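You operate a simulated robot arm through the tools that you are given. There is no shell and no other tool.

You run a simulated two-armed robot. Do the job below in one go: nothing can be reset, and whatever is moved stays where it is left.

TASK
Shut the line down: stop pan, drums, then belt, and switch the desk off.
Fine: each by its black stop button; leave the desk stop and the keys alone.

Only the result counts: the job must be done as asked and must still hold three seconds after the hand-in. Knocking over, shifting, dropping, spilling or breaking anything else fails it.

THE ROBOT
Two 6-joint arms with two-finger grippers on one trunk that stands fixed in place. Base frame: the origin is at the foot of the trunk, x ahead of it, y to its left, z up; the work surface is at about z = 918. Readings come in mm, rad, newtons and seconds.
The left shoulder is at [60, 143, 900], the right one opposite. With the tool pointing down near the work surface each hand reaches from about 240 to 700 mm from the base axis, measured 20 degrees to its own side. Payload 2.45 kg a hand.
The tool frame of a hand sits at the grasp point between the pads (the TCP): z along the fingers, y along the line on which they close. The tips reach 26 mm beyond it. The gripper opens to 96 mm. The gripper's body begins 69 mm behind the TCP.
Orientation is that of the tool frame in the base frame, as a unit quaternion [x, y, z, w]. With the fingers straight down and closing along the base's y, the tool's x points along the base's -x, its y along +y and its z along -z.

THE INTERFACE
- The arms move only by the tool step_arm. It takes "left_series", "right_series" or both (then of equal length, played together; a hand with none holds still); each is a list of rows, each an object of numbers (a shift or turn left out is 0, a gripper value left out holds the last): "grip": the gripper command, from -1 (fully open) to 1 (shut), values between in proportion; "x", "y", "z": the shift along the base's x, y, z in units of 150 mm (1.0 is 150 mm); "ax", "ay", "az": the turn, a rotation vector about the base's x, y, z in units of 45 degrees (1.0 is 45 degrees). In form: [{"grip": .., "x": .., "y": .., "z": .., "ax": .., "ay": .., "az": ..}, ...]. A call has 1 to 20 rows; each row is the pose to reach, as a shift and turn from the pose commanded when the call began. A call with a number of a shift or a turn outside -1 to 1 is refused whole. A row lasts 0.2 s, in which the tool goes at most 50 mm and 0.15 rad; a call with a longer step from one row to the next is refused whole, and so is a gripper value outside its range. Where a pose cannot be reached the arm comes as near as it can. A force on the tool above 40 N (or 10 N above the force at the start of the call, whichever is more), or a blocked arm, ends the call early, and 0.2 s more pass. The fingers move at their own pace and stop on an object; they squeeze with about 38 N. The grip force told is the motor's: it shows also when the fingers shut on nothing. Time passes only in rows, and 0.2 s behind the last, so rows that repeat a pose let the fingers close. The reply holds the time, the measured pose of the TCP, the force on the tool along the base axes, the opening and the grip force, in the units named above and with some noise, with the torque about the TCP (base axes, N m) and any sound that the robot's microphone picked up, and new pictures: "pictures" is both (left out), scene, wrist or none (wrist: the cameras of the hands that moved).
- Cameras (640 x 400 px; columns grow to the right, rows downward): "scene" is now at [120.7, -57, 1511.7]; the picture's right is [-0.67, -0.75, 0.00], its down [-0.51, 0.46, -0.72] and it looks along [0.54, -0.48, -0.69] (base axes); focal length 262 px, centre (320, 200). "left" rides on the left gripper at [82, -3, -98] in its tool frame; the picture's right is [0.04, 1.00, 0.00], its down [-0.73, 0.03, -0.68] and it looks along [-0.68, 0.03, 0.73] (tool axes); focal length 256 px, centre (320, 200). "right" rides on the right gripper at [82, 3, -98] in its tool frame; the picture's right is [-0.04, 1.00, 0.00], its down [-0.73, -0.03, -0.68] and it looks along [-0.68, -0.03, 0.73] (tool axes); focal length 256 px, centre (320, 200). There is no depth. A picture from a camera that has moved, and an enlarged one, comes with that camera's place and axes in the base frame and with its lens.
- slide_trunk(by): slides the trunk up (or, below 0, down) by that many mm; the arms and the scene camera ride with it, the base frame stays. It gives what a move gives, with no picture.
- pan_tilt(pan, tilt): turns the head with the scene camera to pan (to the left, within 1.501 rad either way) and tilt (down, from -0.506 to 1.204), counted from straight ahead of the robot. It gives what a move gives, and a new picture of the scene camera.
- inspect(camera, box): a new picture of the part [left, top, right, bottom] of that camera's present view, enlarged. It takes no simulated time.
- close_job(): hands the job in; it is judged then, once.

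Nothing tells you positions but the pictures and the camera data. Unless the task says otherwise, let go and move clear before handing in.

The tools are called after "Request:" by a JSON object that holds its "method" and its "body". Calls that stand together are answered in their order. step_arm: Moves the arms, as the interface text tells. Its arguments: {"type":"object","properties":{"left_series":{"type":"array"},"right_series":{"type":"array"},"pictures":{"type":"string","enum":["both","scene","wrist","none"]}},"required":[]} The other tools are called the same way: slide_trunk (by) slides the trunk up or down; pan_tilt (pan, tilt) turns the head that bears the scene camera; inspect (camera, box) takes an enlarged picture of a part of a camera's view; close_job () hands the job in.

At the start:

```text
clock: 0.0
left_tool_pos: [303.3, -12.0, 1272.7]
left_tool_rot: [0.0, 1.0, 0.0, -0.001]
left_wrist_force: [0.0, -0.3, -0.1]
left_moment: [-0.02, 0.02, -0.01]
left_width: 96.1
left_gripper_force: 0.2
right_tool_pos: [337.5, -497.6, 1212.8]
right_tool_rot: [0.0, 1.0, -0.001, 0.0]
right_wrist_force: [-1.3, -0.5, -0.7]
right_moment: [0.02, -0.03, 0.01]
right_width: 96.3
right_gripper_force: 0.1
trunk travel left (down, up): [-525.0, 65.0]
head pan, tilt: [-0.73, 0.763]
```

scene: 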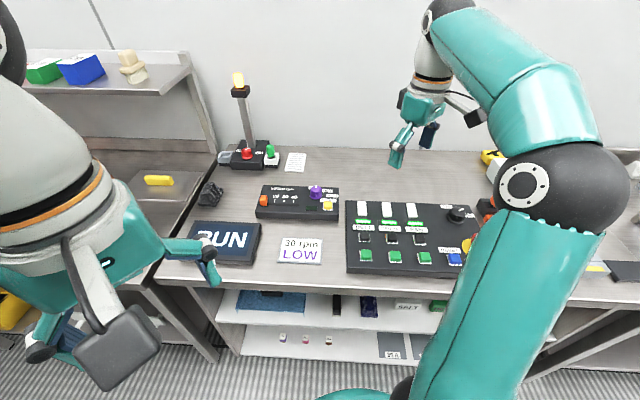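
right: 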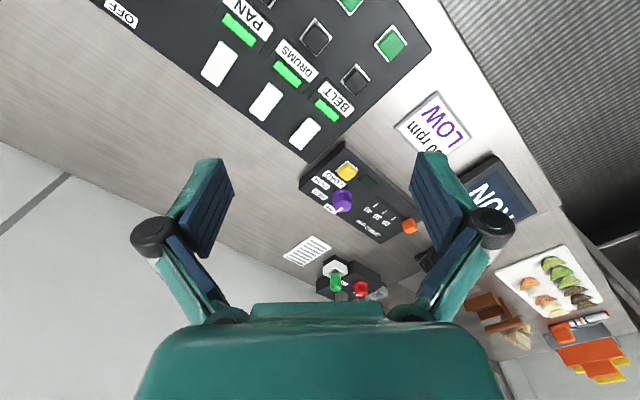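
left: 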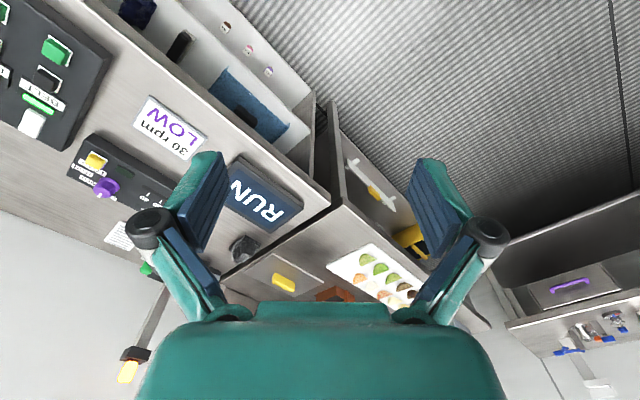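

I see a black control desk with three columns (PAN, DRUMS, BELT), a rotary knob on it and other small boxes nearby. I'll enlarge the views to read the labels before moving anything.

Request:
{"method": "inspect", "body": {"camera": "scene", "box": [335, 190, 495, 290]}}

Request:
{"method": "inspect", "body": {"camera": "scene", "box": [180, 140, 350, 270]}}

Request:
{"method": "inspect", "body": {"camera": "right", "box": [80, 0, 440, 225]}}

```text
4.00 times, centred on (415, 240) of scene
camera zoom: at [120.7, -57.0, 1511.7], right [-0.67, -0.75, 0.0], down [-0.51, 0.46, -0.72], along [0.54, -0.48, -0.69], focal length 1050 px, centre (-60, 40)
```

zoom: 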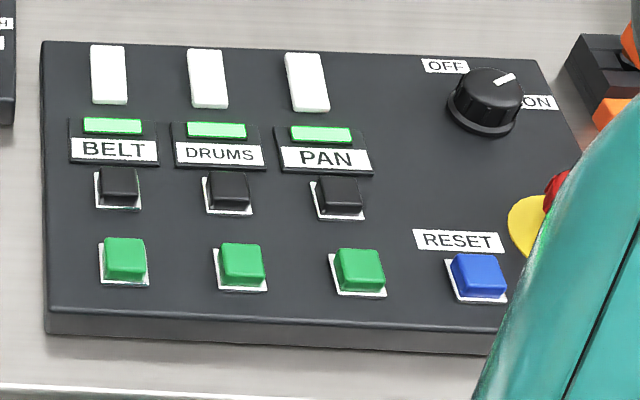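

```text
3.08 times, centred on (265, 205) of scene
camera zoom: at [120.7, -57.0, 1511.7], right [-0.67, -0.75, 0.0], down [-0.51, 0.46, -0.72], along [0.54, -0.48, -0.69], focal length 808 px, centre (489, 185)
```

zoom: 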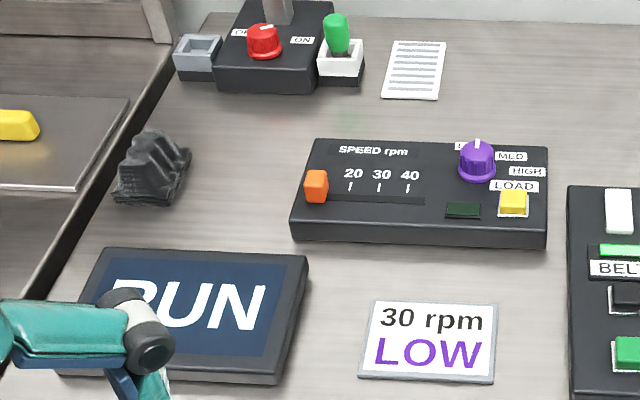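

```text
1.78 times, centred on (260, 112) of right
camera zoom: at [256.0, -494.5, 1311.3], right [0.04, 1.0, 0.0], down [0.73, -0.03, 0.68], along [0.68, -0.03, -0.73], focal length 455 px, centre (427, 356)
```

zoom: 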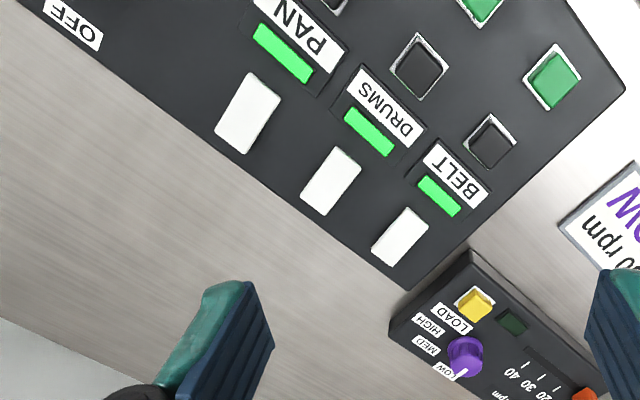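

The desk lies about 45° off the base axes with its top near z≈935. From the two cameras I place BELT stop near (376,-450), DRUMS stop near (324,-503) and PAN stop near (272,-557). I'll shut the right gripper, turn it square to the desk and hover above the PAN stop for a closer look.

Request:
{"method": "step_arm", "body": {"right_series": [{"grip": 1, "x": -0.073, "y": -0.066, "z": -0.15, "az": -0.167}, {"grip": 1, "x": -0.146, "y": -0.132, "z": -0.3, "az": -0.333}, {"grip": 1, "x": -0.219, "y": -0.198, "z": -0.45, "az": -0.5}, {"grip": 1, "x": -0.291, "y": -0.264, "z": -0.6, "az": -0.667}, {"grip": 1, "x": -0.364, "y": -0.33, "z": -0.75, "az": -0.833}, {"grip": 1, "x": -0.437, "y": -0.396, "z": -0.85, "az": -1.0}, {"grip": 1, "x": -0.437, "y": -0.396, "z": -0.85, "az": -1.0}]}}

```text
clock: 1.6
left_tool_pos: [303.9, -12.6, 1272.7]
left_tool_rot: [0.0, 1.0, 0.0, -0.001]
left_wrist_force: [0.2, 0.4, 0.8]
left_moment: [0.01, 0.01, 0.02]
left_width: 96.1
left_gripper_force: 0.0
right_tool_pos: [272.0, -558.3, 1082.2]
right_tool_rot: [0.383, 0.924, 0.0, 0.001]
right_wrist_force: [0.1, -0.1, -0.4]
right_moment: [0.01, 0.03, 0.01]
right_width: 0.1
right_gripper_force: 28.3
trunk travel left (down, up): [-525.0, 65.0]
head pan, tilt: [-0.73, 0.763]
camera scene: at [120.7, -56.8, 1511.7], right [-0.67, -0.75, 0.0], down [-0.51, 0.46, -0.72], along [0.54, -0.48, -0.69], focal length 262 px, centre (320, 200)
camera right: at [216.7, -498.9, 1181.1], right [0.74, 0.68, 0.0], down [0.5, -0.54, 0.68], along [0.46, -0.5, -0.73], focal length 256 px, centre (320, 200)
```

scene: 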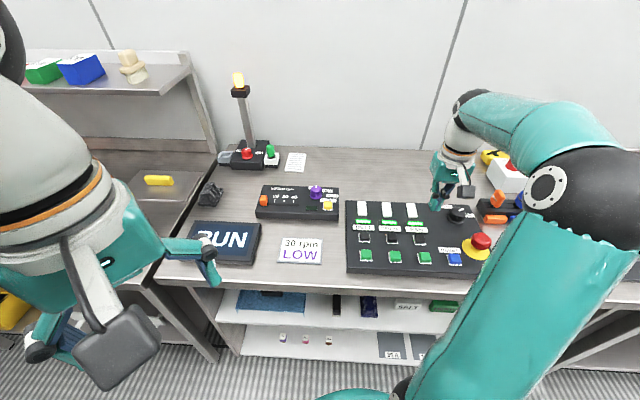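
right: 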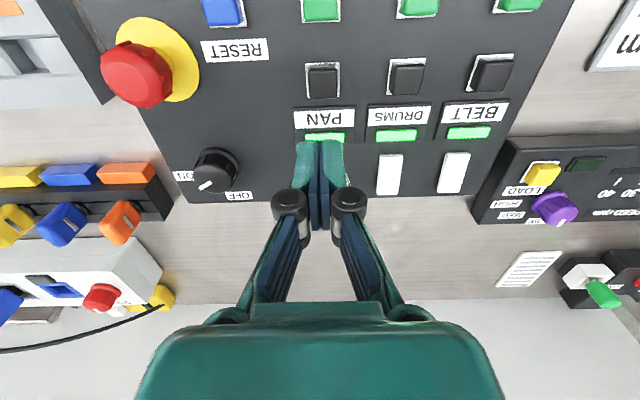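

The hand is square to the desk with the fingers shut. I'll enlarge this view to refine the positions of the buttons and the knob.

Request:
{"method": "inspect", "body": {"camera": "right", "box": [160, 0, 560, 250]}}

Request:
{"method": "inspect", "body": {"camera": "right", "box": [80, 0, 280, 220]}}

Request:
{"method": "inspect", "body": {"camera": "scene", "box": [335, 180, 505, 286]}}

```text
1.60 times, centred on (360, 125) of right
camera zoom: at [216.7, -498.9, 1181.1], right [0.74, 0.68, 0.0], down [0.5, -0.54, 0.68], along [0.46, -0.5, -0.73], focal length 410 px, centre (256, 320)
```

zoom: 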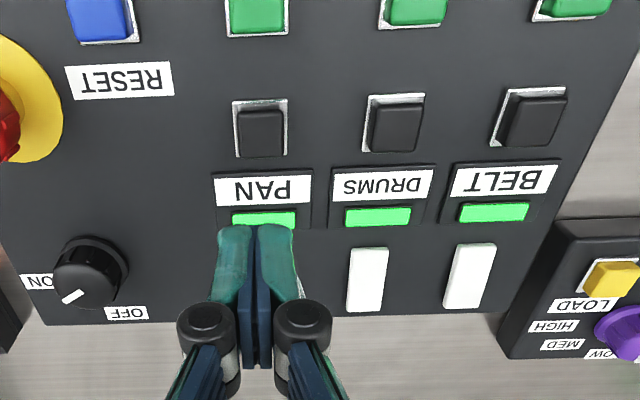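

```text
1.82 times, centred on (180, 110) of right
camera zoom: at [216.7, -498.9, 1181.1], right [0.74, 0.68, 0.0], down [0.5, -0.54, 0.68], along [0.46, -0.5, -0.73], focal length 465 px, centre (574, 364)
```

zoom: 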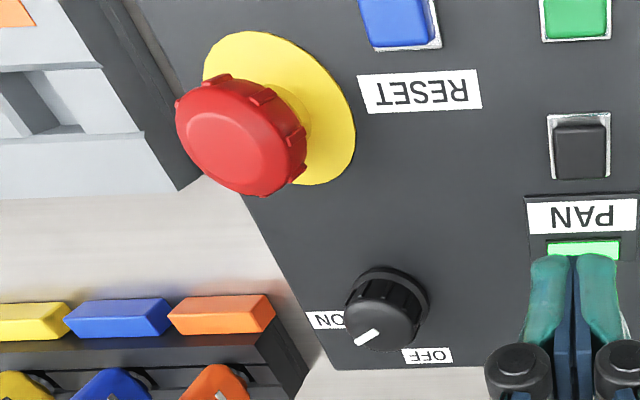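

```text
3.76 times, centred on (420, 233) of scene
camera zoom: at [120.7, -56.8, 1511.7], right [-0.67, -0.75, 0.0], down [-0.51, 0.46, -0.72], along [0.54, -0.48, -0.69], focal length 988 px, centre (-56, 76)
```

zoom: 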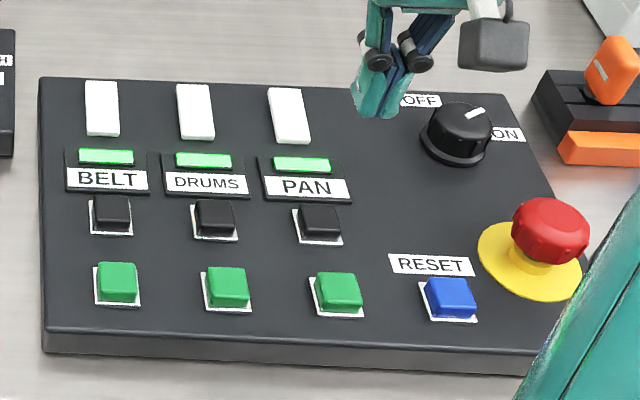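

Both views agree: PAN stop ≈ (273,-557), DRUMS ≈ (326,-504), BELT ≈ (378,-451), with cap tops near z≈942. The knob sits past PAN with its pointer on ON. I'll bring the fingertips to just above the PAN stop, stopping short of contact.

Request:
{"method": "step_arm", "body": {"right_series": [{"grip": 1, "x": 0.005, "z": -0.25}, {"grip": 1, "x": 0.005, "z": -0.5}, {"grip": 1, "x": 0.005, "z": -0.65}, {"grip": 1, "x": 0.005, "z": -0.7}, {"grip": 1, "x": 0.005, "z": -0.7}]}}

Request:
{"method": "inspect", "body": {"camera": "right", "box": [200, 80, 440, 280]}}

Request:
{"method": "inspect", "body": {"camera": "scene", "box": [335, 180, 505, 286]}}

```text
clock: 2.8
left_tool_pos: [303.2, -11.6, 1272.7]
left_tool_rot: [0.0, 1.0, 0.0, 0.0]
left_wrist_force: [-0.5, 0.5, 0.2]
left_moment: [-0.01, -0.01, -0.01]
left_width: 96.0
left_gripper_force: 0.0
right_tool_pos: [270.9, -557.3, 978.3]
right_tool_rot: [0.383, 0.924, 0.001, 0.0]
right_wrist_force: [-0.2, -0.4, -1.0]
right_moment: [0.02, 0.02, 0.0]
right_width: 0.1
right_gripper_force: 28.7
trunk travel left (down, up): [-525.0, 65.0]
head pan, tilt: [-0.73, 0.763]
camera scene: at [120.6, -56.9, 1511.7], right [-0.67, -0.75, 0.0], down [-0.51, 0.46, -0.72], along [0.54, -0.48, -0.69], focal length 262 px, centre (320, 200)
camera right: at [215.6, -496.9, 1077.6], right [0.74, 0.68, 0.0], down [0.5, -0.54, 0.68], along [0.46, -0.5, -0.73], focal length 256 px, centre (320, 200)
```

scene: 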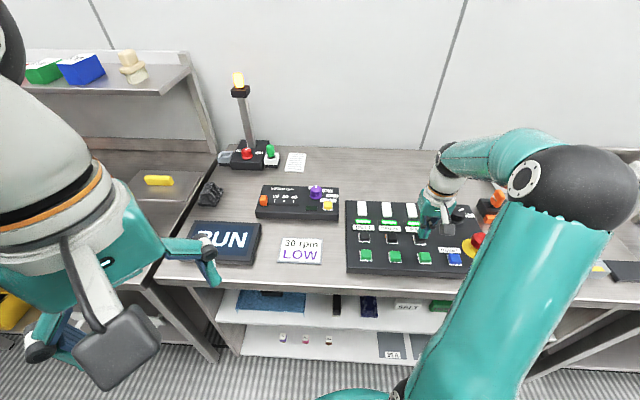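
right: 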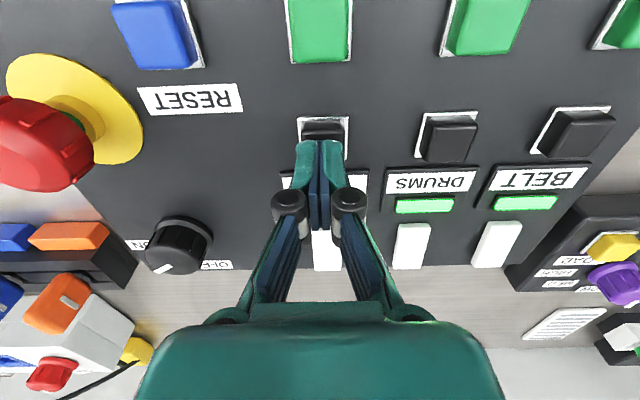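

```text
2.00 times, centred on (320, 180) of right
camera zoom: at [215.6, -496.9, 1077.6], right [0.74, 0.68, 0.0], down [0.5, -0.54, 0.68], along [0.46, -0.5, -0.73], focal length 512 px, centre (320, 240)
```

zoom: 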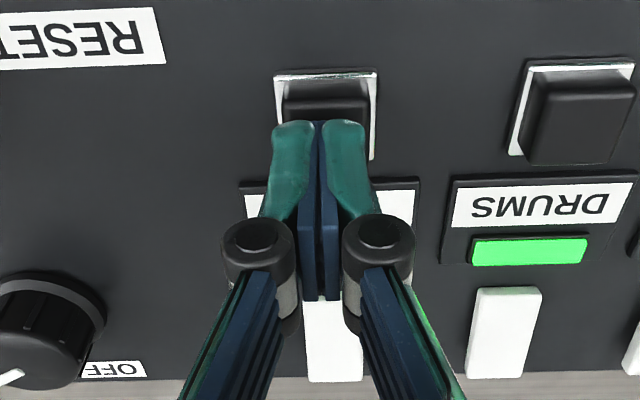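

```text
3.76 times, centred on (420, 233) of scene
camera zoom: at [120.6, -56.9, 1511.7], right [-0.67, -0.75, 0.0], down [-0.51, 0.46, -0.72], along [0.54, -0.48, -0.69], focal length 988 px, centre (-56, 76)
```

zoom: 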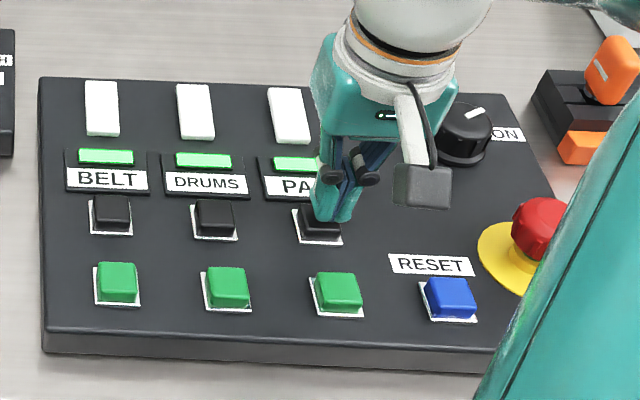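

The fingertips are about 10 mm above the PAN stop cap and nearly centred. I'll press slowly and watch force, sound and lamp.

Request:
{"method": "step_arm", "body": {"right_series": [{"x": -0.007, "y": 0.02, "z": -0.03}, {"x": -0.007, "y": 0.02, "z": -0.05}, {"x": -0.007, "y": 0.02, "z": -0.065}, {"x": -0.007, "y": 0.02, "z": -0.08}, {"x": -0.007, "y": 0.02, "z": -0.09}]}}

Request:
{"method": "inspect", "body": {"camera": "scene", "box": [335, 180, 505, 286]}}

```text
clock: 4.0
left_tool_pos: [304.4, -10.8, 1274.1]
left_tool_rot: [-0.001, 1.0, 0.001, 0.0]
left_wrist_force: [0.0, 0.1, -0.2]
left_moment: [-0.02, -0.01, 0.02]
left_width: 95.9
left_gripper_force: 0.1
right_tool_pos: [270.3, -553.0, 967.1]
right_tool_rot: [0.383, 0.924, -0.001, 0.001]
right_wrist_force: [-1.6, 0.1, 1.4]
right_moment: [0.01, 0.02, -0.01]
right_width: 5.8
right_gripper_force: 28.8
trunk travel left (down, up): [-525.0, 65.0]
head pan, tilt: [-0.73, 0.763]
camera scene: at [120.5, -56.8, 1511.8], right [-0.67, -0.75, 0.0], down [-0.51, 0.46, -0.72], along [0.54, -0.48, -0.69], focal length 262 px, centre (320, 200)
camera right: at [215.7, -493.3, 1066.1], right [0.74, 0.68, 0.0], down [0.5, -0.54, 0.68], along [0.46, -0.5, -0.73], focal length 256 px, centre (320, 200)
```

scene: 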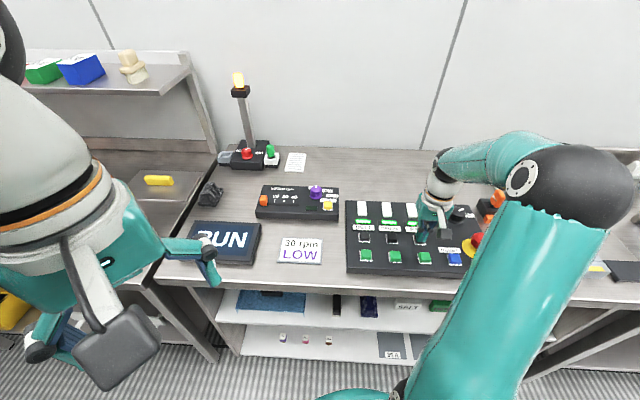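
right: 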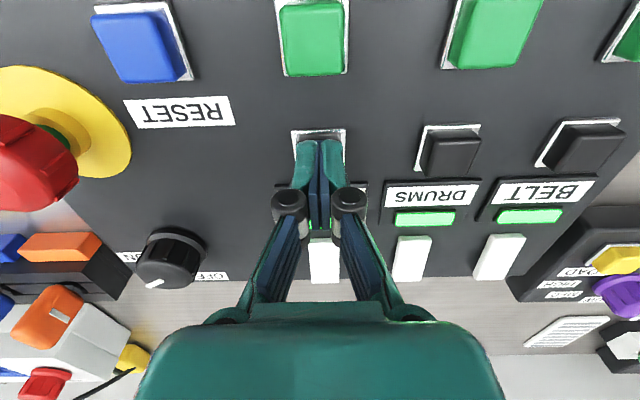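

```text
3.76 times, centred on (420, 233) of scene
camera zoom: at [120.5, -56.8, 1511.8], right [-0.67, -0.75, 0.0], down [-0.51, 0.46, -0.72], along [0.54, -0.48, -0.69], focal length 988 px, centre (-56, 76)
```

zoom: 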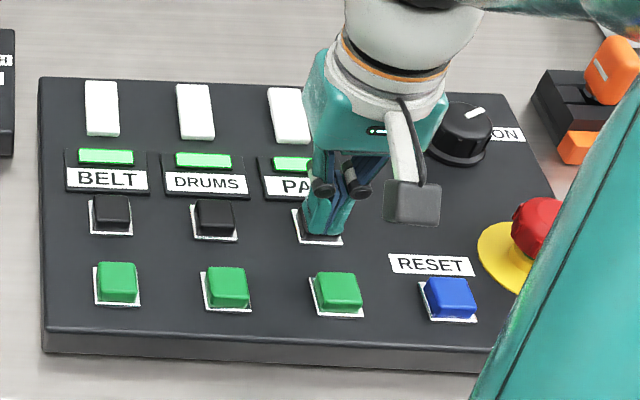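

The tips are at the cap top with a light contact, and the fingers have parted by about 6 mm. I'll keep commanding the grip shut and press deeper in small steps.

Request:
{"method": "step_arm", "body": {"right_series": [{"grip": 1, "z": -0.013}, {"grip": 1, "z": -0.027}, {"grip": 1, "z": -0.04}]}}

Request:
{"method": "inspect", "body": {"camera": "scene", "box": [335, 180, 505, 286]}}

Request:
{"method": "inspect", "body": {"camera": "right", "box": [200, 80, 440, 280]}}

```text
clock: 4.8
left_tool_pos: [304.5, -9.7, 1273.3]
left_tool_rot: [0.001, 1.0, -0.001, 0.0]
left_wrist_force: [-0.4, 0.2, -0.2]
left_moment: [0.03, 0.01, -0.01]
left_width: 96.3
left_gripper_force: 0.0
right_tool_pos: [270.8, -552.5, 963.4]
right_tool_rot: [0.382, 0.924, -0.001, 0.003]
right_wrist_force: [-0.6, -0.5, 15.3]
right_moment: [0.01, 0.04, 0.03]
right_width: 6.2
right_gripper_force: 28.4
trunk travel left (down, up): [-525.0, 65.0]
head pan, tilt: [-0.73, 0.763]
heard: click
camera scene: at [119.6, -55.6, 1512.1], right [-0.67, -0.75, 0.0], down [-0.51, 0.46, -0.72], along [0.54, -0.48, -0.69], focal length 262 px, centre (320, 200)
camera right: at [215.7, -493.1, 1061.1], right [0.74, 0.68, 0.0], down [0.5, -0.54, 0.68], along [0.46, -0.5, -0.73], focal length 256 px, centre (320, 200)
```

scene: 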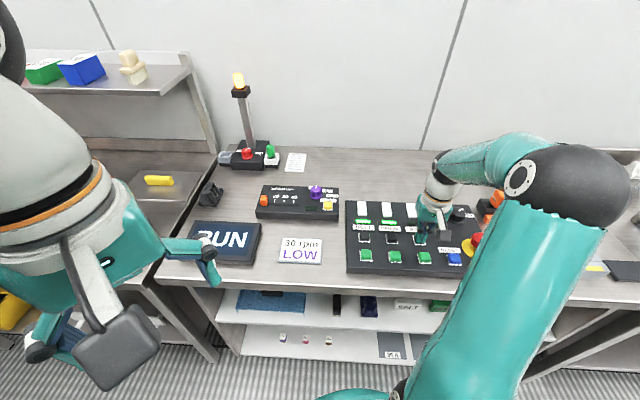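
right: 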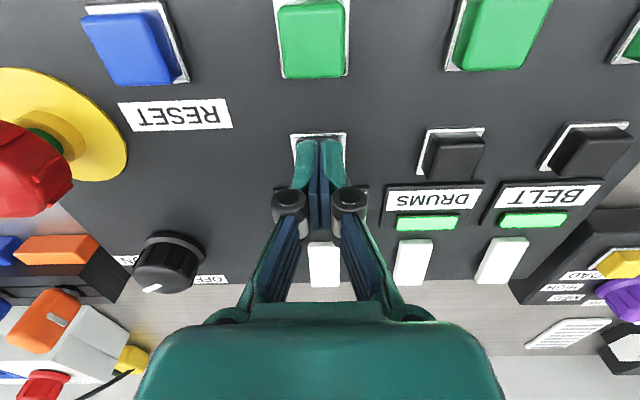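

```text
3.76 times, centred on (420, 233) of scene
camera zoom: at [119.6, -55.6, 1512.1], right [-0.67, -0.75, 0.0], down [-0.51, 0.46, -0.72], along [0.54, -0.48, -0.69], focal length 988 px, centre (-56, 76)
```

zoom: 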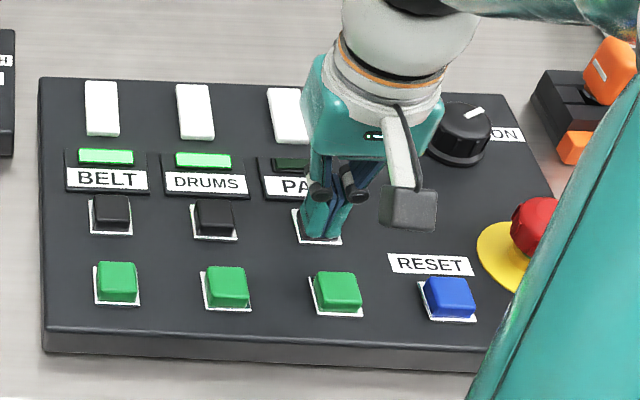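

```text
2.00 times, centred on (320, 180) of right
camera zoom: at [215.7, -493.1, 1061.1], right [0.74, 0.68, 0.0], down [0.5, -0.54, 0.68], along [0.46, -0.5, -0.73], focal length 512 px, centre (320, 240)
```

zoom: 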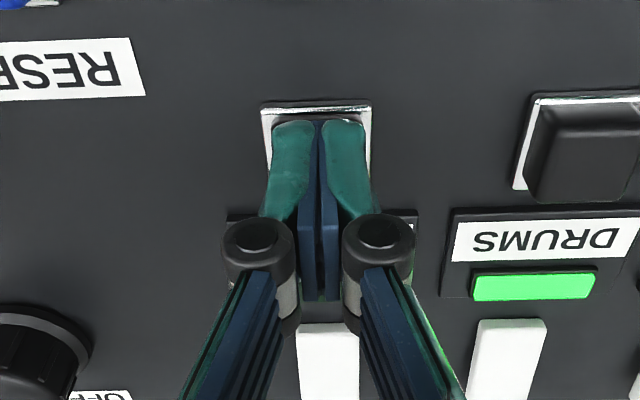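

The PAN stop clicked and its lamp went out, while DRUMS and BELT are still lit. I'll lift, move over the DRUMS stop and hover just above it.

Request:
{"method": "step_arm", "body": {"right_series": [{"grip": 1, "z": 0.1}, {"grip": 1, "z": 0.25}, {"grip": 1, "x": 0.175, "y": 0.175, "z": 0.25}, {"grip": 1, "x": 0.35, "y": 0.35, "z": 0.25}, {"grip": 1, "x": 0.35, "y": 0.35, "z": 0.12}, {"grip": 1, "x": 0.35, "y": 0.35, "z": 0.12}]}}

Request:
{"method": "inspect", "body": {"camera": "scene", "box": [335, 180, 505, 286]}}

Request:
{"method": "inspect", "body": {"camera": "right", "box": [200, 80, 440, 280]}}

```text
clock: 6.2
left_tool_pos: [304.1, -11.3, 1273.2]
left_tool_rot: [0.0, 1.0, 0.0, 0.0]
left_wrist_force: [0.0, 1.0, 0.5]
left_moment: [0.0, -0.01, 0.02]
left_width: 96.3
left_gripper_force: 0.0
right_tool_pos: [323.4, -499.7, 977.8]
right_tool_rot: [0.383, 0.924, 0.0, 0.0]
right_wrist_force: [0.5, -0.3, -0.2]
right_moment: [0.0, 0.02, -0.01]
right_width: 0.0
right_gripper_force: 27.9
trunk travel left (down, up): [-525.0, 65.0]
head pan, tilt: [-0.73, 0.763]
camera scene: at [120.5, -56.7, 1511.8], right [-0.67, -0.75, 0.0], down [-0.51, 0.46, -0.72], along [0.54, -0.48, -0.69], focal length 262 px, centre (320, 200)
camera right: at [268.3, -440.1, 1077.1], right [0.74, 0.68, 0.0], down [0.5, -0.54, 0.68], along [0.46, -0.5, -0.73], focal length 256 px, centre (320, 200)
```

scene: 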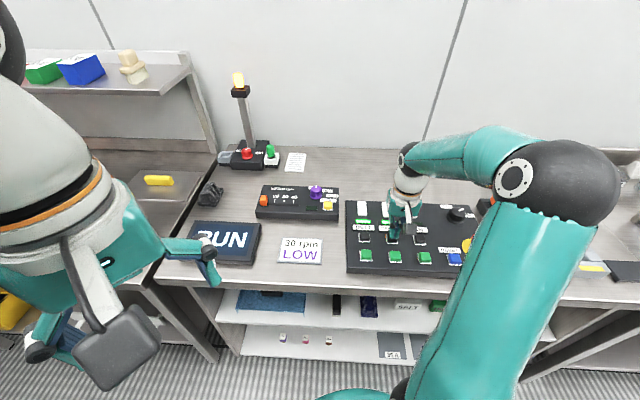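
right: 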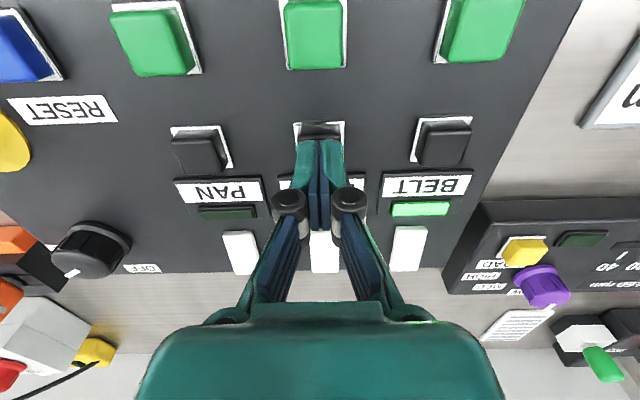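

```text
3.76 times, centred on (420, 233) of scene
camera zoom: at [120.5, -56.7, 1511.8], right [-0.67, -0.75, 0.0], down [-0.51, 0.46, -0.72], along [0.54, -0.48, -0.69], focal length 988 px, centre (-56, 76)
```

zoom: 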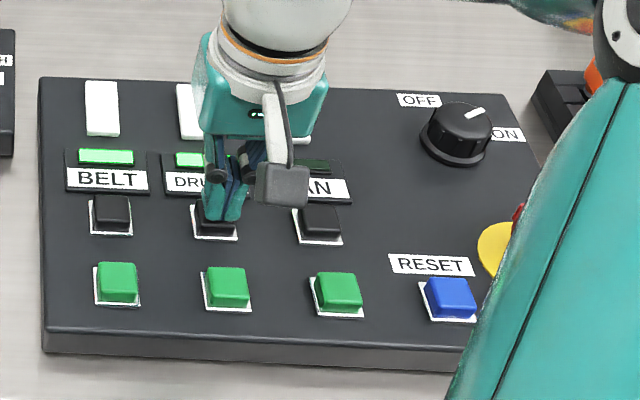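

```text
2.00 times, centred on (320, 180) of right
camera zoom: at [268.3, -440.1, 1077.1], right [0.74, 0.68, 0.0], down [0.5, -0.54, 0.68], along [0.46, -0.5, -0.73], focal length 512 px, centre (320, 240)
```

zoom: 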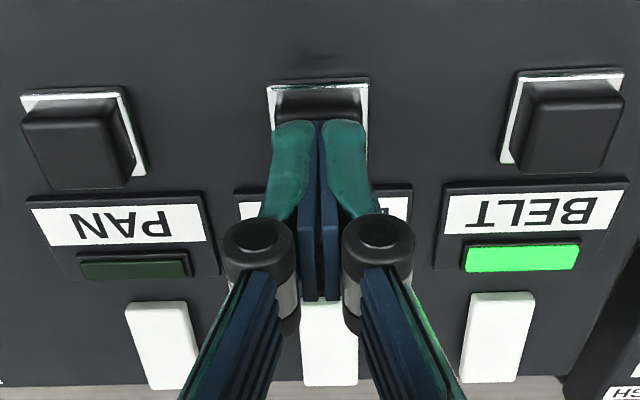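

PAN's lamp is dark and its cap has come back up, and the hand is over the DRUMS stop. I'll press it the same way.

Request:
{"method": "step_arm", "body": {"right_series": [{"grip": 1, "z": -0.05}, {"grip": 1, "z": -0.08}, {"grip": 1, "z": -0.095}, {"grip": 1, "z": -0.108}, {"grip": 1, "z": -0.121}]}}

Request:
{"method": "inspect", "body": {"camera": "scene", "box": [335, 180, 505, 286]}}

```text
clock: 7.4
left_tool_pos: [302.6, -11.0, 1273.6]
left_tool_rot: [0.0, 1.0, 0.0, 0.0]
left_wrist_force: [0.3, -0.2, -0.7]
left_moment: [0.0, -0.01, 0.01]
left_width: 96.1
left_gripper_force: 0.0
right_tool_pos: [322.8, -500.4, 965.0]
right_tool_rot: [0.383, 0.924, 0.0, 0.002]
right_wrist_force: [-0.2, -0.7, 12.2]
right_moment: [0.0, -0.04, -0.01]
right_width: 5.6
right_gripper_force: 28.6
trunk travel left (down, up): [-525.0, 65.0]
head pan, tilt: [-0.73, 0.763]
heard: click
camera scene: at [119.9, -55.9, 1512.0], right [-0.67, -0.75, 0.0], down [-0.51, 0.46, -0.72], along [0.54, -0.48, -0.69], focal length 262 px, centre (320, 200)
camera right: at [268.0, -440.6, 1061.7], right [0.74, 0.68, 0.0], down [0.5, -0.54, 0.68], along [0.46, -0.5, -0.73], focal length 256 px, centre (320, 200)
```

scene: 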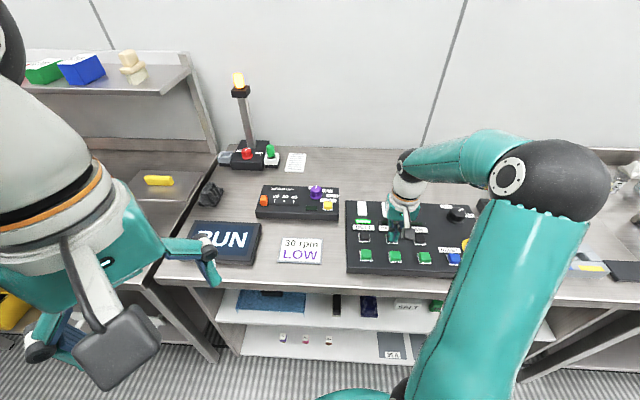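
right: 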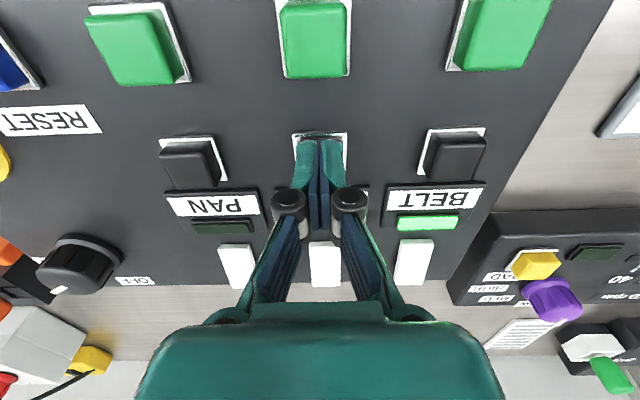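

```text
3.76 times, centred on (420, 233) of scene
camera zoom: at [119.9, -55.9, 1512.0], right [-0.67, -0.75, 0.0], down [-0.51, 0.46, -0.72], along [0.54, -0.48, -0.69], focal length 988 px, centre (-56, 76)
```

zoom: 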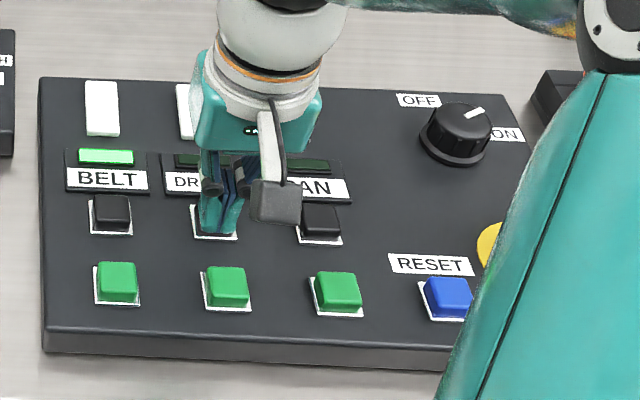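

DRUMS clicked and its lamp went dark, so only BELT is still lit. I'll lift and move over the BELT stop.

Request:
{"method": "step_arm", "body": {"right_series": [{"grip": 1, "z": 0.1}, {"grip": 1, "z": 0.25}, {"grip": 1, "x": 0.175, "y": 0.175, "z": 0.25}, {"grip": 1, "x": 0.348, "y": 0.352, "z": 0.25}, {"grip": 1, "x": 0.348, "y": 0.352, "z": 0.121}, {"grip": 1, "x": 0.348, "y": 0.352, "z": 0.121}]}}

Request:
{"method": "inspect", "body": {"camera": "scene", "box": [335, 180, 505, 286]}}

Request:
{"method": "inspect", "body": {"camera": "right", "box": [200, 80, 440, 280]}}

```text
clock: 8.8
left_tool_pos: [303.3, -11.2, 1272.4]
left_tool_rot: [0.0, 1.0, 0.0, 0.0]
left_wrist_force: [0.3, -0.2, -0.5]
left_moment: [0.03, 0.02, 0.01]
left_width: 95.7
left_gripper_force: 0.1
right_tool_pos: [376.3, -447.9, 977.8]
right_tool_rot: [0.382, 0.924, 0.0, 0.0]
right_wrist_force: [0.5, -0.2, 0.5]
right_moment: [-0.01, 0.0, 0.0]
right_width: 0.1
right_gripper_force: 28.7
trunk travel left (down, up): [-525.0, 65.0]
head pan, tilt: [-0.73, 0.763]
camera scene: at [120.6, -56.6, 1511.7], right [-0.67, -0.75, 0.0], down [-0.51, 0.46, -0.72], along [0.54, -0.48, -0.69], focal length 262 px, centre (320, 200)
camera right: at [321.3, -388.8, 1076.7], right [0.74, 0.68, 0.0], down [0.5, -0.54, 0.68], along [0.46, -0.5, -0.73], focal length 256 px, centre (320, 200)
```

scene: 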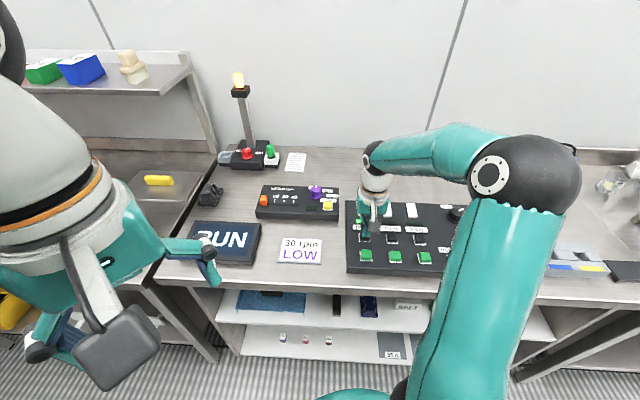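
right: 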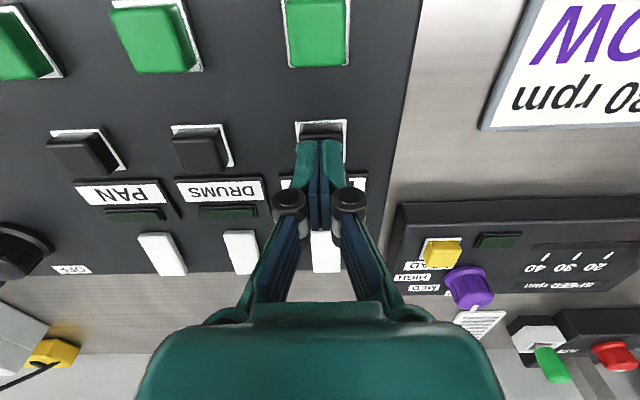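

```text
3.76 times, centred on (420, 233) of scene
camera zoom: at [120.6, -56.6, 1511.7], right [-0.67, -0.75, 0.0], down [-0.51, 0.46, -0.72], along [0.54, -0.48, -0.69], focal length 988 px, centre (-56, 76)
```

zoom: 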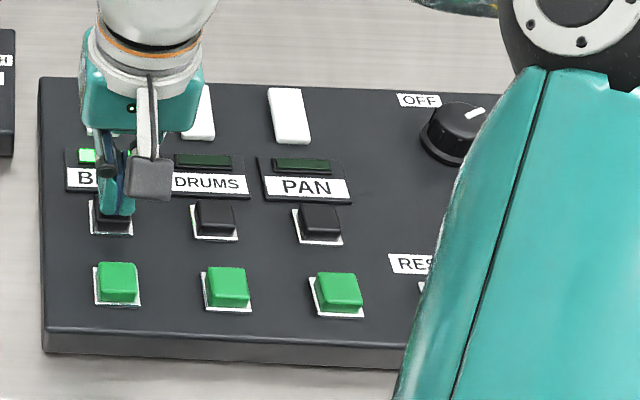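

```text
2.00 times, centred on (320, 180) of right
camera zoom: at [321.3, -388.8, 1076.7], right [0.74, 0.68, 0.0], down [0.5, -0.54, 0.68], along [0.46, -0.5, -0.73], focal length 512 px, centre (320, 240)
```

zoom: 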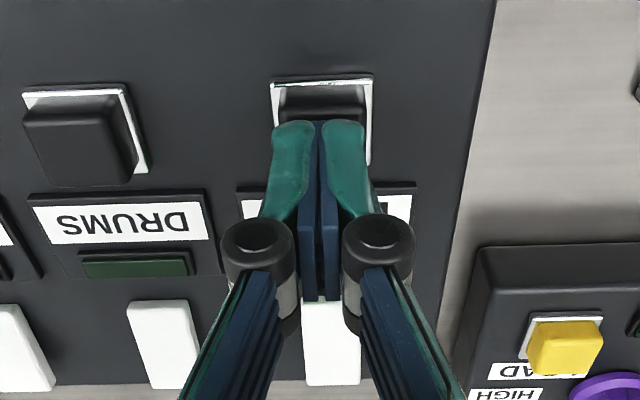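

The hand is centred over the BELT stop, with PAN and DRUMS both dark. I'll press it now.

Request:
{"method": "step_arm", "body": {"right_series": [{"grip": 1, "z": -0.05}, {"grip": 1, "z": -0.08}, {"grip": 1, "z": -0.095}, {"grip": 1, "z": -0.108}, {"grip": 1, "z": -0.121}]}}

Request:
{"method": "inspect", "body": {"camera": "scene", "box": [335, 180, 505, 286]}}

```text
clock: 10.0
left_tool_pos: [302.8, -11.0, 1273.8]
left_tool_rot: [0.0, 1.0, -0.001, 0.0]
left_wrist_force: [-0.4, 0.5, -0.5]
left_moment: [0.01, -0.01, -0.02]
left_width: 96.2
left_gripper_force: 0.0
right_tool_pos: [377.7, -446.9, 961.9]
right_tool_rot: [0.383, 0.924, -0.001, 0.003]
right_wrist_force: [2.9, -1.6, 20.1]
right_moment: [0.0, 0.0, 0.03]
right_width: 6.1
right_gripper_force: 28.2
trunk travel left (down, up): [-525.0, 65.0]
head pan, tilt: [-0.73, 0.763]
heard: click
camera scene: at [119.5, -55.6, 1512.2], right [-0.67, -0.75, 0.0], down [-0.51, 0.46, -0.72], along [0.54, -0.48, -0.69], focal length 262 px, centre (320, 200)
camera right: at [320.7, -388.2, 1060.1], right [0.74, 0.68, 0.0], down [0.49, -0.54, 0.68], along [0.46, -0.5, -0.73], focal length 256 px, centre (320, 200)
```

scene: 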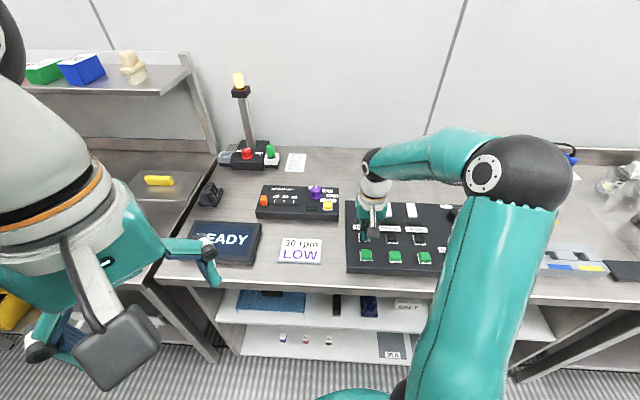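
right: 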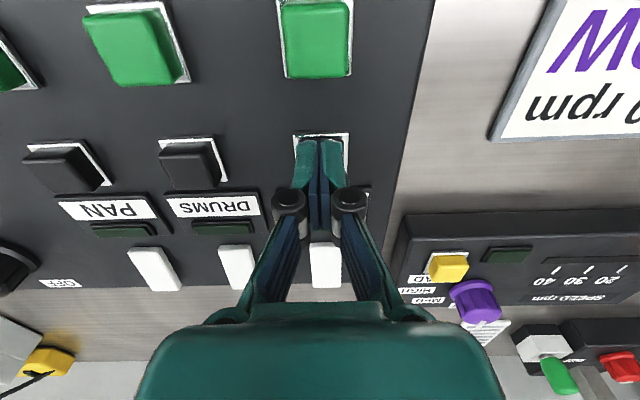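

```text
3.76 times, centred on (420, 233) of scene
camera zoom: at [119.5, -55.6, 1512.2], right [-0.67, -0.75, 0.0], down [-0.51, 0.46, -0.72], along [0.54, -0.48, -0.69], focal length 988 px, centre (-56, 76)
```

zoom: 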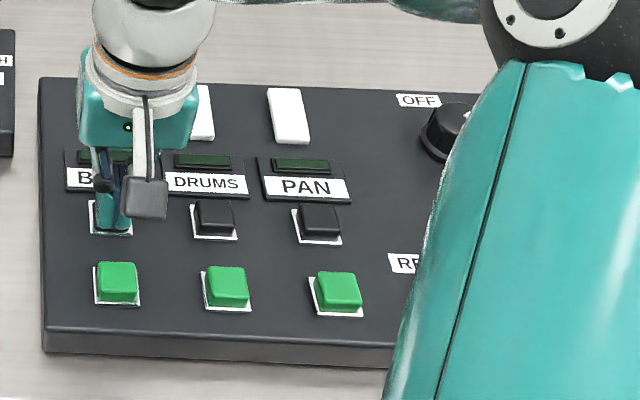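

All three lamps are dark and the display now reads READY, so only the desk's OFF/ON knob is left. I'll lift clear and move toward it for a good look before gripping.

Request:
{"method": "step_arm", "body": {"right_series": [{"grip": 1, "z": 0.2}, {"grip": 1, "z": 0.5}, {"grip": 1, "z": 0.8}, {"grip": 1, "x": -0.2, "y": -0.2, "z": 0.9}, {"grip": 1, "x": -0.4, "y": -0.4, "z": 0.95}, {"grip": 1, "x": -0.6, "y": -0.6, "z": 0.95}, {"grip": 1, "x": -0.75, "y": -0.8, "z": 0.95}, {"grip": 1, "x": -0.75, "y": -1.0, "z": 0.95}, {"grip": 1, "x": -0.75, "y": -1.0, "z": 0.95}]}}

Request:
{"method": "inspect", "body": {"camera": "scene", "box": [335, 180, 505, 286]}}

Request:
{"method": "inspect", "body": {"camera": "right", "box": [100, 80, 340, 280]}}

```text
clock: 12.0
left_tool_pos: [304.8, -10.6, 1273.4]
left_tool_rot: [-0.001, 1.0, 0.0, 0.0]
left_wrist_force: [0.3, -0.1, 0.1]
left_moment: [0.0, 0.0, 0.02]
left_width: 95.9
left_gripper_force: 0.0
right_tool_pos: [261.0, -599.9, 1105.4]
right_tool_rot: [0.384, 0.924, 0.0, 0.0]
right_wrist_force: [0.8, 0.8, 0.3]
right_moment: [-0.03, -0.06, 0.02]
right_width: 0.0
right_gripper_force: 28.3
trunk travel left (down, up): [-525.0, 65.0]
head pan, tilt: [-0.73, 0.763]
camera scene: at [120.1, -56.2, 1511.8], right [-0.67, -0.75, 0.0], down [-0.51, 0.46, -0.72], along [0.54, -0.48, -0.69], focal length 262 px, centre (320, 200)
camera right: at [207.0, -539.9, 1203.5], right [0.73, 0.68, 0.0], down [0.5, -0.54, 0.68], along [0.46, -0.5, -0.73], focal length 256 px, centre (320, 200)
```

scene: 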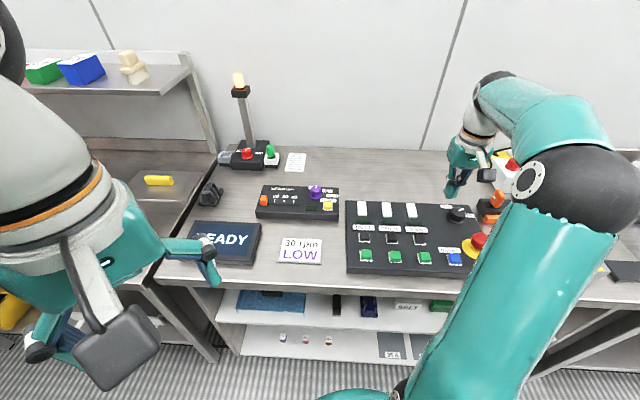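
right: 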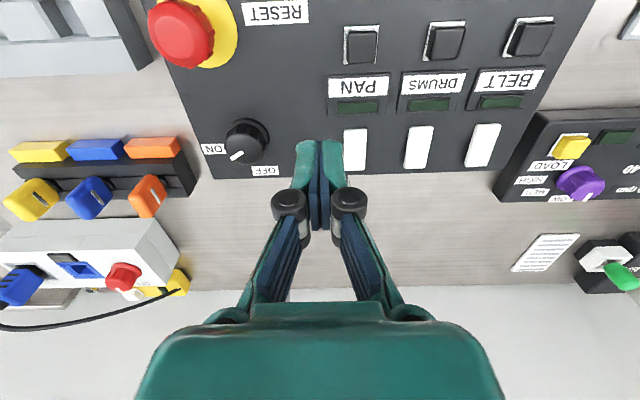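

```text
3.76 times, centred on (420, 233) of scene
camera zoom: at [120.1, -56.2, 1511.8], right [-0.67, -0.75, 0.0], down [-0.51, 0.46, -0.72], along [0.54, -0.48, -0.69], focal length 988 px, centre (-56, 76)
```

zoom: 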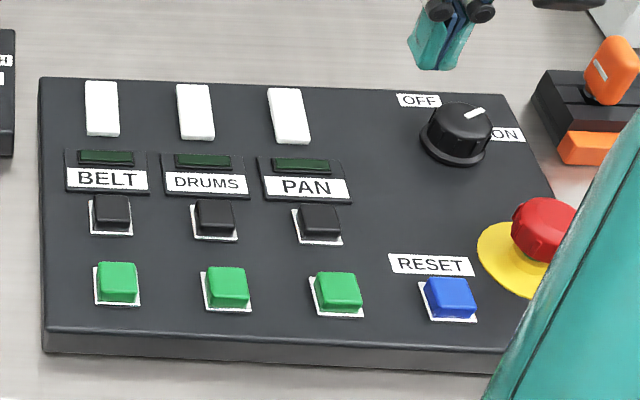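

```text
2.00 times, centred on (220, 180) of right
camera zoom: at [207.0, -539.9, 1203.5], right [0.73, 0.68, 0.0], down [0.5, -0.54, 0.68], along [0.46, -0.5, -0.73], focal length 512 px, centre (520, 240)
```

zoom: 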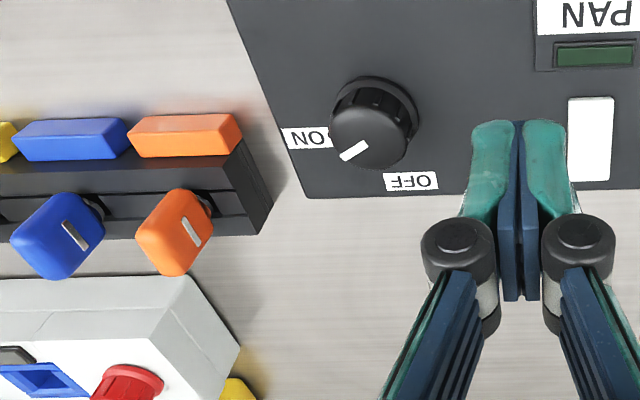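

The knob's pointer is at ON, with the knob centre ≈ (247,-707), the top at z≈957 and a diameter of about 42 mm. OFF is reached by turning counter-clockwise seen from above. I'll open the gripper partly, pre-turn it clockwise and hover over the knob.

Request:
{"method": "step_arm", "body": {"right_series": [{"grip": -0.5, "x": -0.022, "y": -0.144, "z": 0, "az": -0.133}, {"grip": -0.5, "x": -0.045, "y": -0.289, "z": 0, "az": -0.267}, {"grip": -0.5, "x": -0.067, "y": -0.433, "z": -0.1, "az": -0.4}, {"grip": -0.5, "x": -0.09, "y": -0.578, "z": -0.2, "az": -0.533}, {"grip": -0.5, "x": -0.112, "y": -0.722, "z": -0.3, "az": -0.667}, {"grip": -0.5, "x": -0.112, "y": -0.722, "z": -0.3, "az": -0.667}]}}

Request:
{"method": "inspect", "body": {"camera": "right", "box": [200, 60, 440, 260]}}

Request:
{"method": "inspect", "body": {"camera": "scene", "box": [400, 150, 520, 260]}}

```text
clock: 13.4
left_tool_pos: [304.0, -9.9, 1272.9]
left_tool_rot: [0.001, 1.0, 0.001, 0.0]
left_wrist_force: [0.1, 0.2, -0.4]
left_moment: [0.01, 0.0, 0.0]
left_width: 96.1
left_gripper_force: 0.1
right_tool_pos: [245.2, -705.6, 1059.0]
right_tool_rot: [0.61, 0.793, 0.0, -0.001]
right_wrist_force: [-0.5, 0.5, 0.3]
right_moment: [-0.02, -0.02, 0.02]
right_width: 71.8
right_gripper_force: 0.0
trunk travel left (down, up): [-525.0, 65.0]
head pan, tilt: [-0.73, 0.763]
camera scene: at [120.5, -56.4, 1511.8], right [-0.67, -0.75, 0.0], down [-0.51, 0.46, -0.72], along [0.54, -0.48, -0.69], focal length 262 px, centre (320, 200)
camera right: at [228.0, -627.8, 1156.5], right [0.98, 0.22, 0.0], down [0.16, -0.72, 0.68], along [0.15, -0.66, -0.73], focal length 256 px, centre (320, 200)
```

scene: 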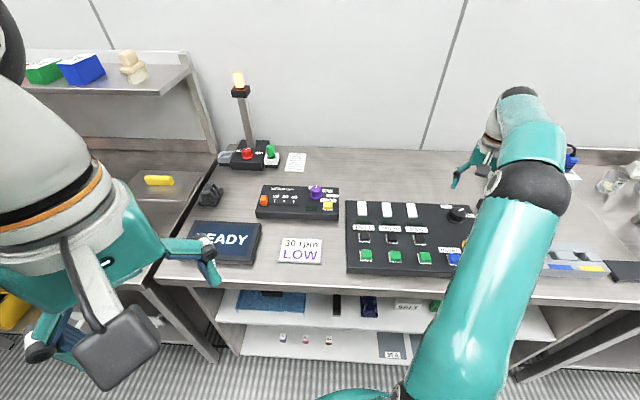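
right: 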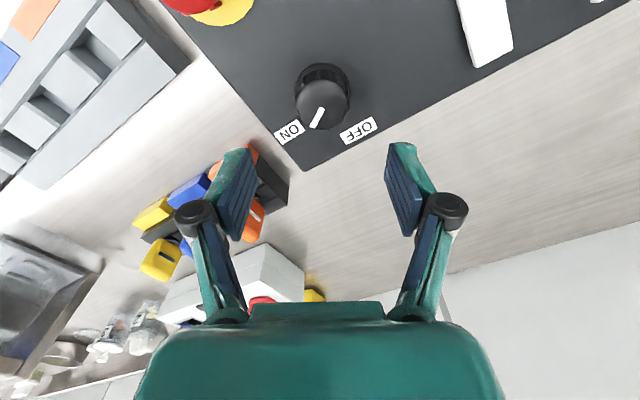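

```text
2.00 times, centred on (320, 160) of right
camera zoom: at [228.0, -627.8, 1156.5], right [0.98, 0.22, 0.0], down [0.16, -0.72, 0.68], along [0.15, -0.66, -0.73], focal length 512 px, centre (320, 280)
```

zoom: 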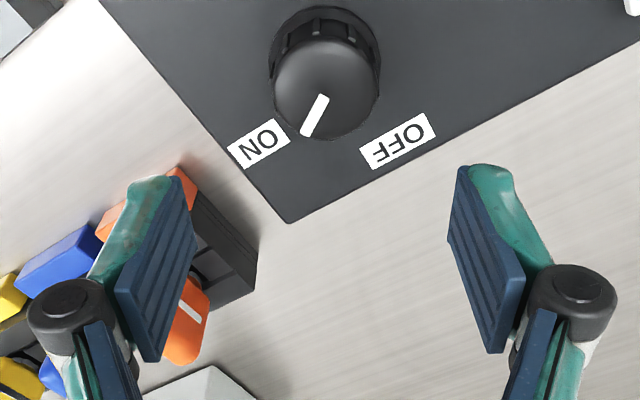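

```text
3.64 times, centred on (460, 205) of scene
camera zoom: at [120.5, -56.4, 1511.8], right [-0.67, -0.75, 0.0], down [-0.51, 0.46, -0.72], along [0.54, -0.48, -0.69], focal length 954 px, centre (-189, 182)
```

zoom: 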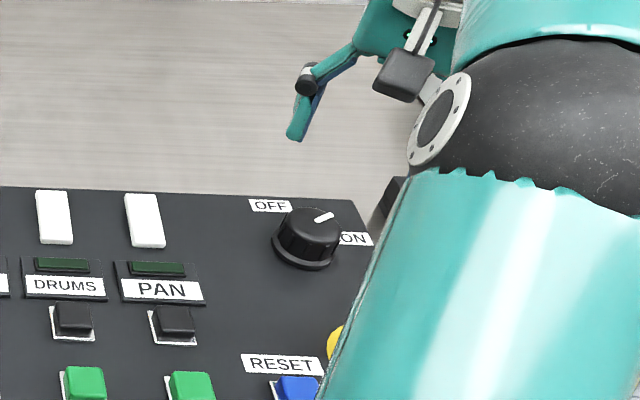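

The hand is centred over the knob to within a couple of millimetres, with the fingers clear on both sides. I'll descend so the pads straddle the knob, without touching the desk.

Request:
{"method": "step_arm", "body": {"right_series": [{"grip": -0.5, "x": 0.006, "y": -0.006, "z": -0.2}, {"grip": -0.5, "x": 0.006, "y": -0.006, "z": -0.4}, {"grip": -0.5, "x": 0.006, "y": -0.006, "z": -0.52}, {"grip": -0.5, "x": 0.006, "y": -0.006, "z": -0.58}, {"grip": -0.5, "x": 0.006, "y": -0.006, "z": -0.58}]}}

Request:
{"method": "inspect", "body": {"camera": "right", "box": [200, 60, 440, 260]}}

Request:
{"method": "inspect", "body": {"camera": "scene", "box": [400, 150, 520, 260]}}

```text
clock: 14.6
left_tool_pos: [303.1, -11.5, 1272.9]
left_tool_rot: [0.0, 1.0, 0.0, 0.0]
left_wrist_force: [0.3, -0.2, -0.1]
left_moment: [0.01, -0.01, -0.01]
left_width: 96.1
left_gripper_force: 0.2
right_tool_pos: [248.8, -706.6, 971.3]
right_tool_rot: [0.609, 0.794, -0.001, 0.0]
right_wrist_force: [0.4, -0.6, -0.6]
right_moment: [-0.01, 0.03, -0.02]
right_width: 72.2
right_gripper_force: 0.1
trunk travel left (down, up): [-525.0, 65.0]
head pan, tilt: [-0.73, 0.763]
camera scene: at [120.6, -56.9, 1511.7], right [-0.67, -0.75, 0.0], down [-0.51, 0.46, -0.72], along [0.54, -0.48, -0.69], focal length 262 px, centre (320, 200)
camera right: at [230.4, -627.1, 1069.2], right [0.98, 0.22, 0.0], down [0.16, -0.72, 0.68], along [0.15, -0.66, -0.73], focal length 256 px, centre (320, 200)
```

scene: 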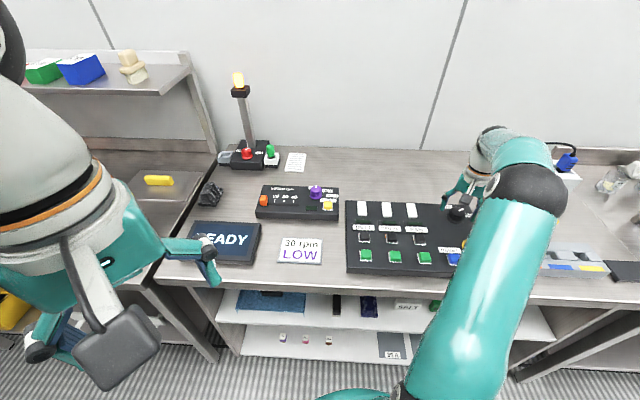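
right: 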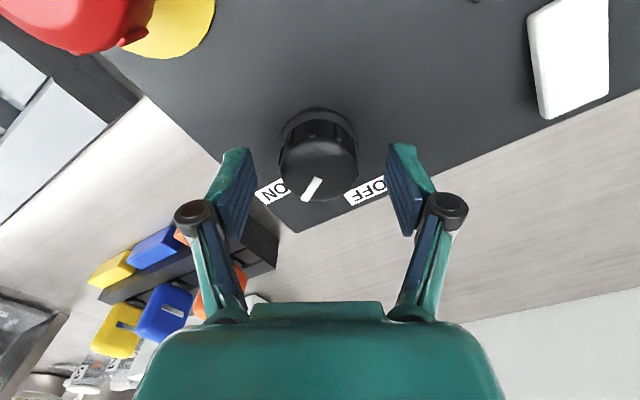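

```text
2.00 times, centred on (320, 160) of right
camera zoom: at [230.4, -627.1, 1069.2], right [0.98, 0.22, 0.0], down [0.16, -0.72, 0.68], along [0.15, -0.66, -0.73], focal length 512 px, centre (320, 280)
```

zoom: 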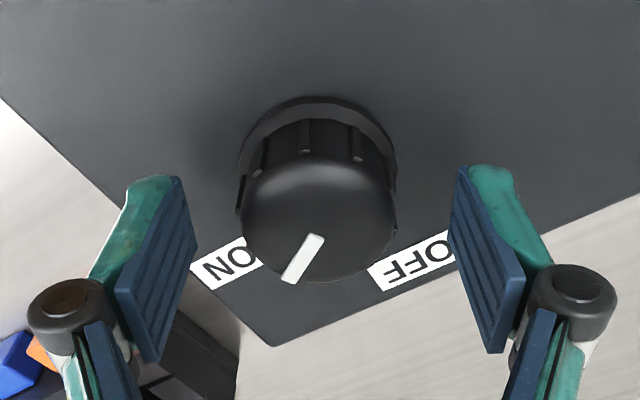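

```text
3.64 times, centred on (460, 205) of scene
camera zoom: at [120.6, -56.9, 1511.7], right [-0.67, -0.75, 0.0], down [-0.51, 0.46, -0.72], along [0.54, -0.48, -0.69], focal length 954 px, centre (-189, 182)
```

zoom: 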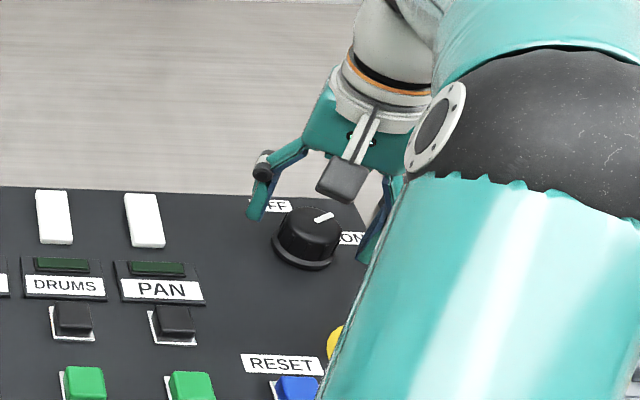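

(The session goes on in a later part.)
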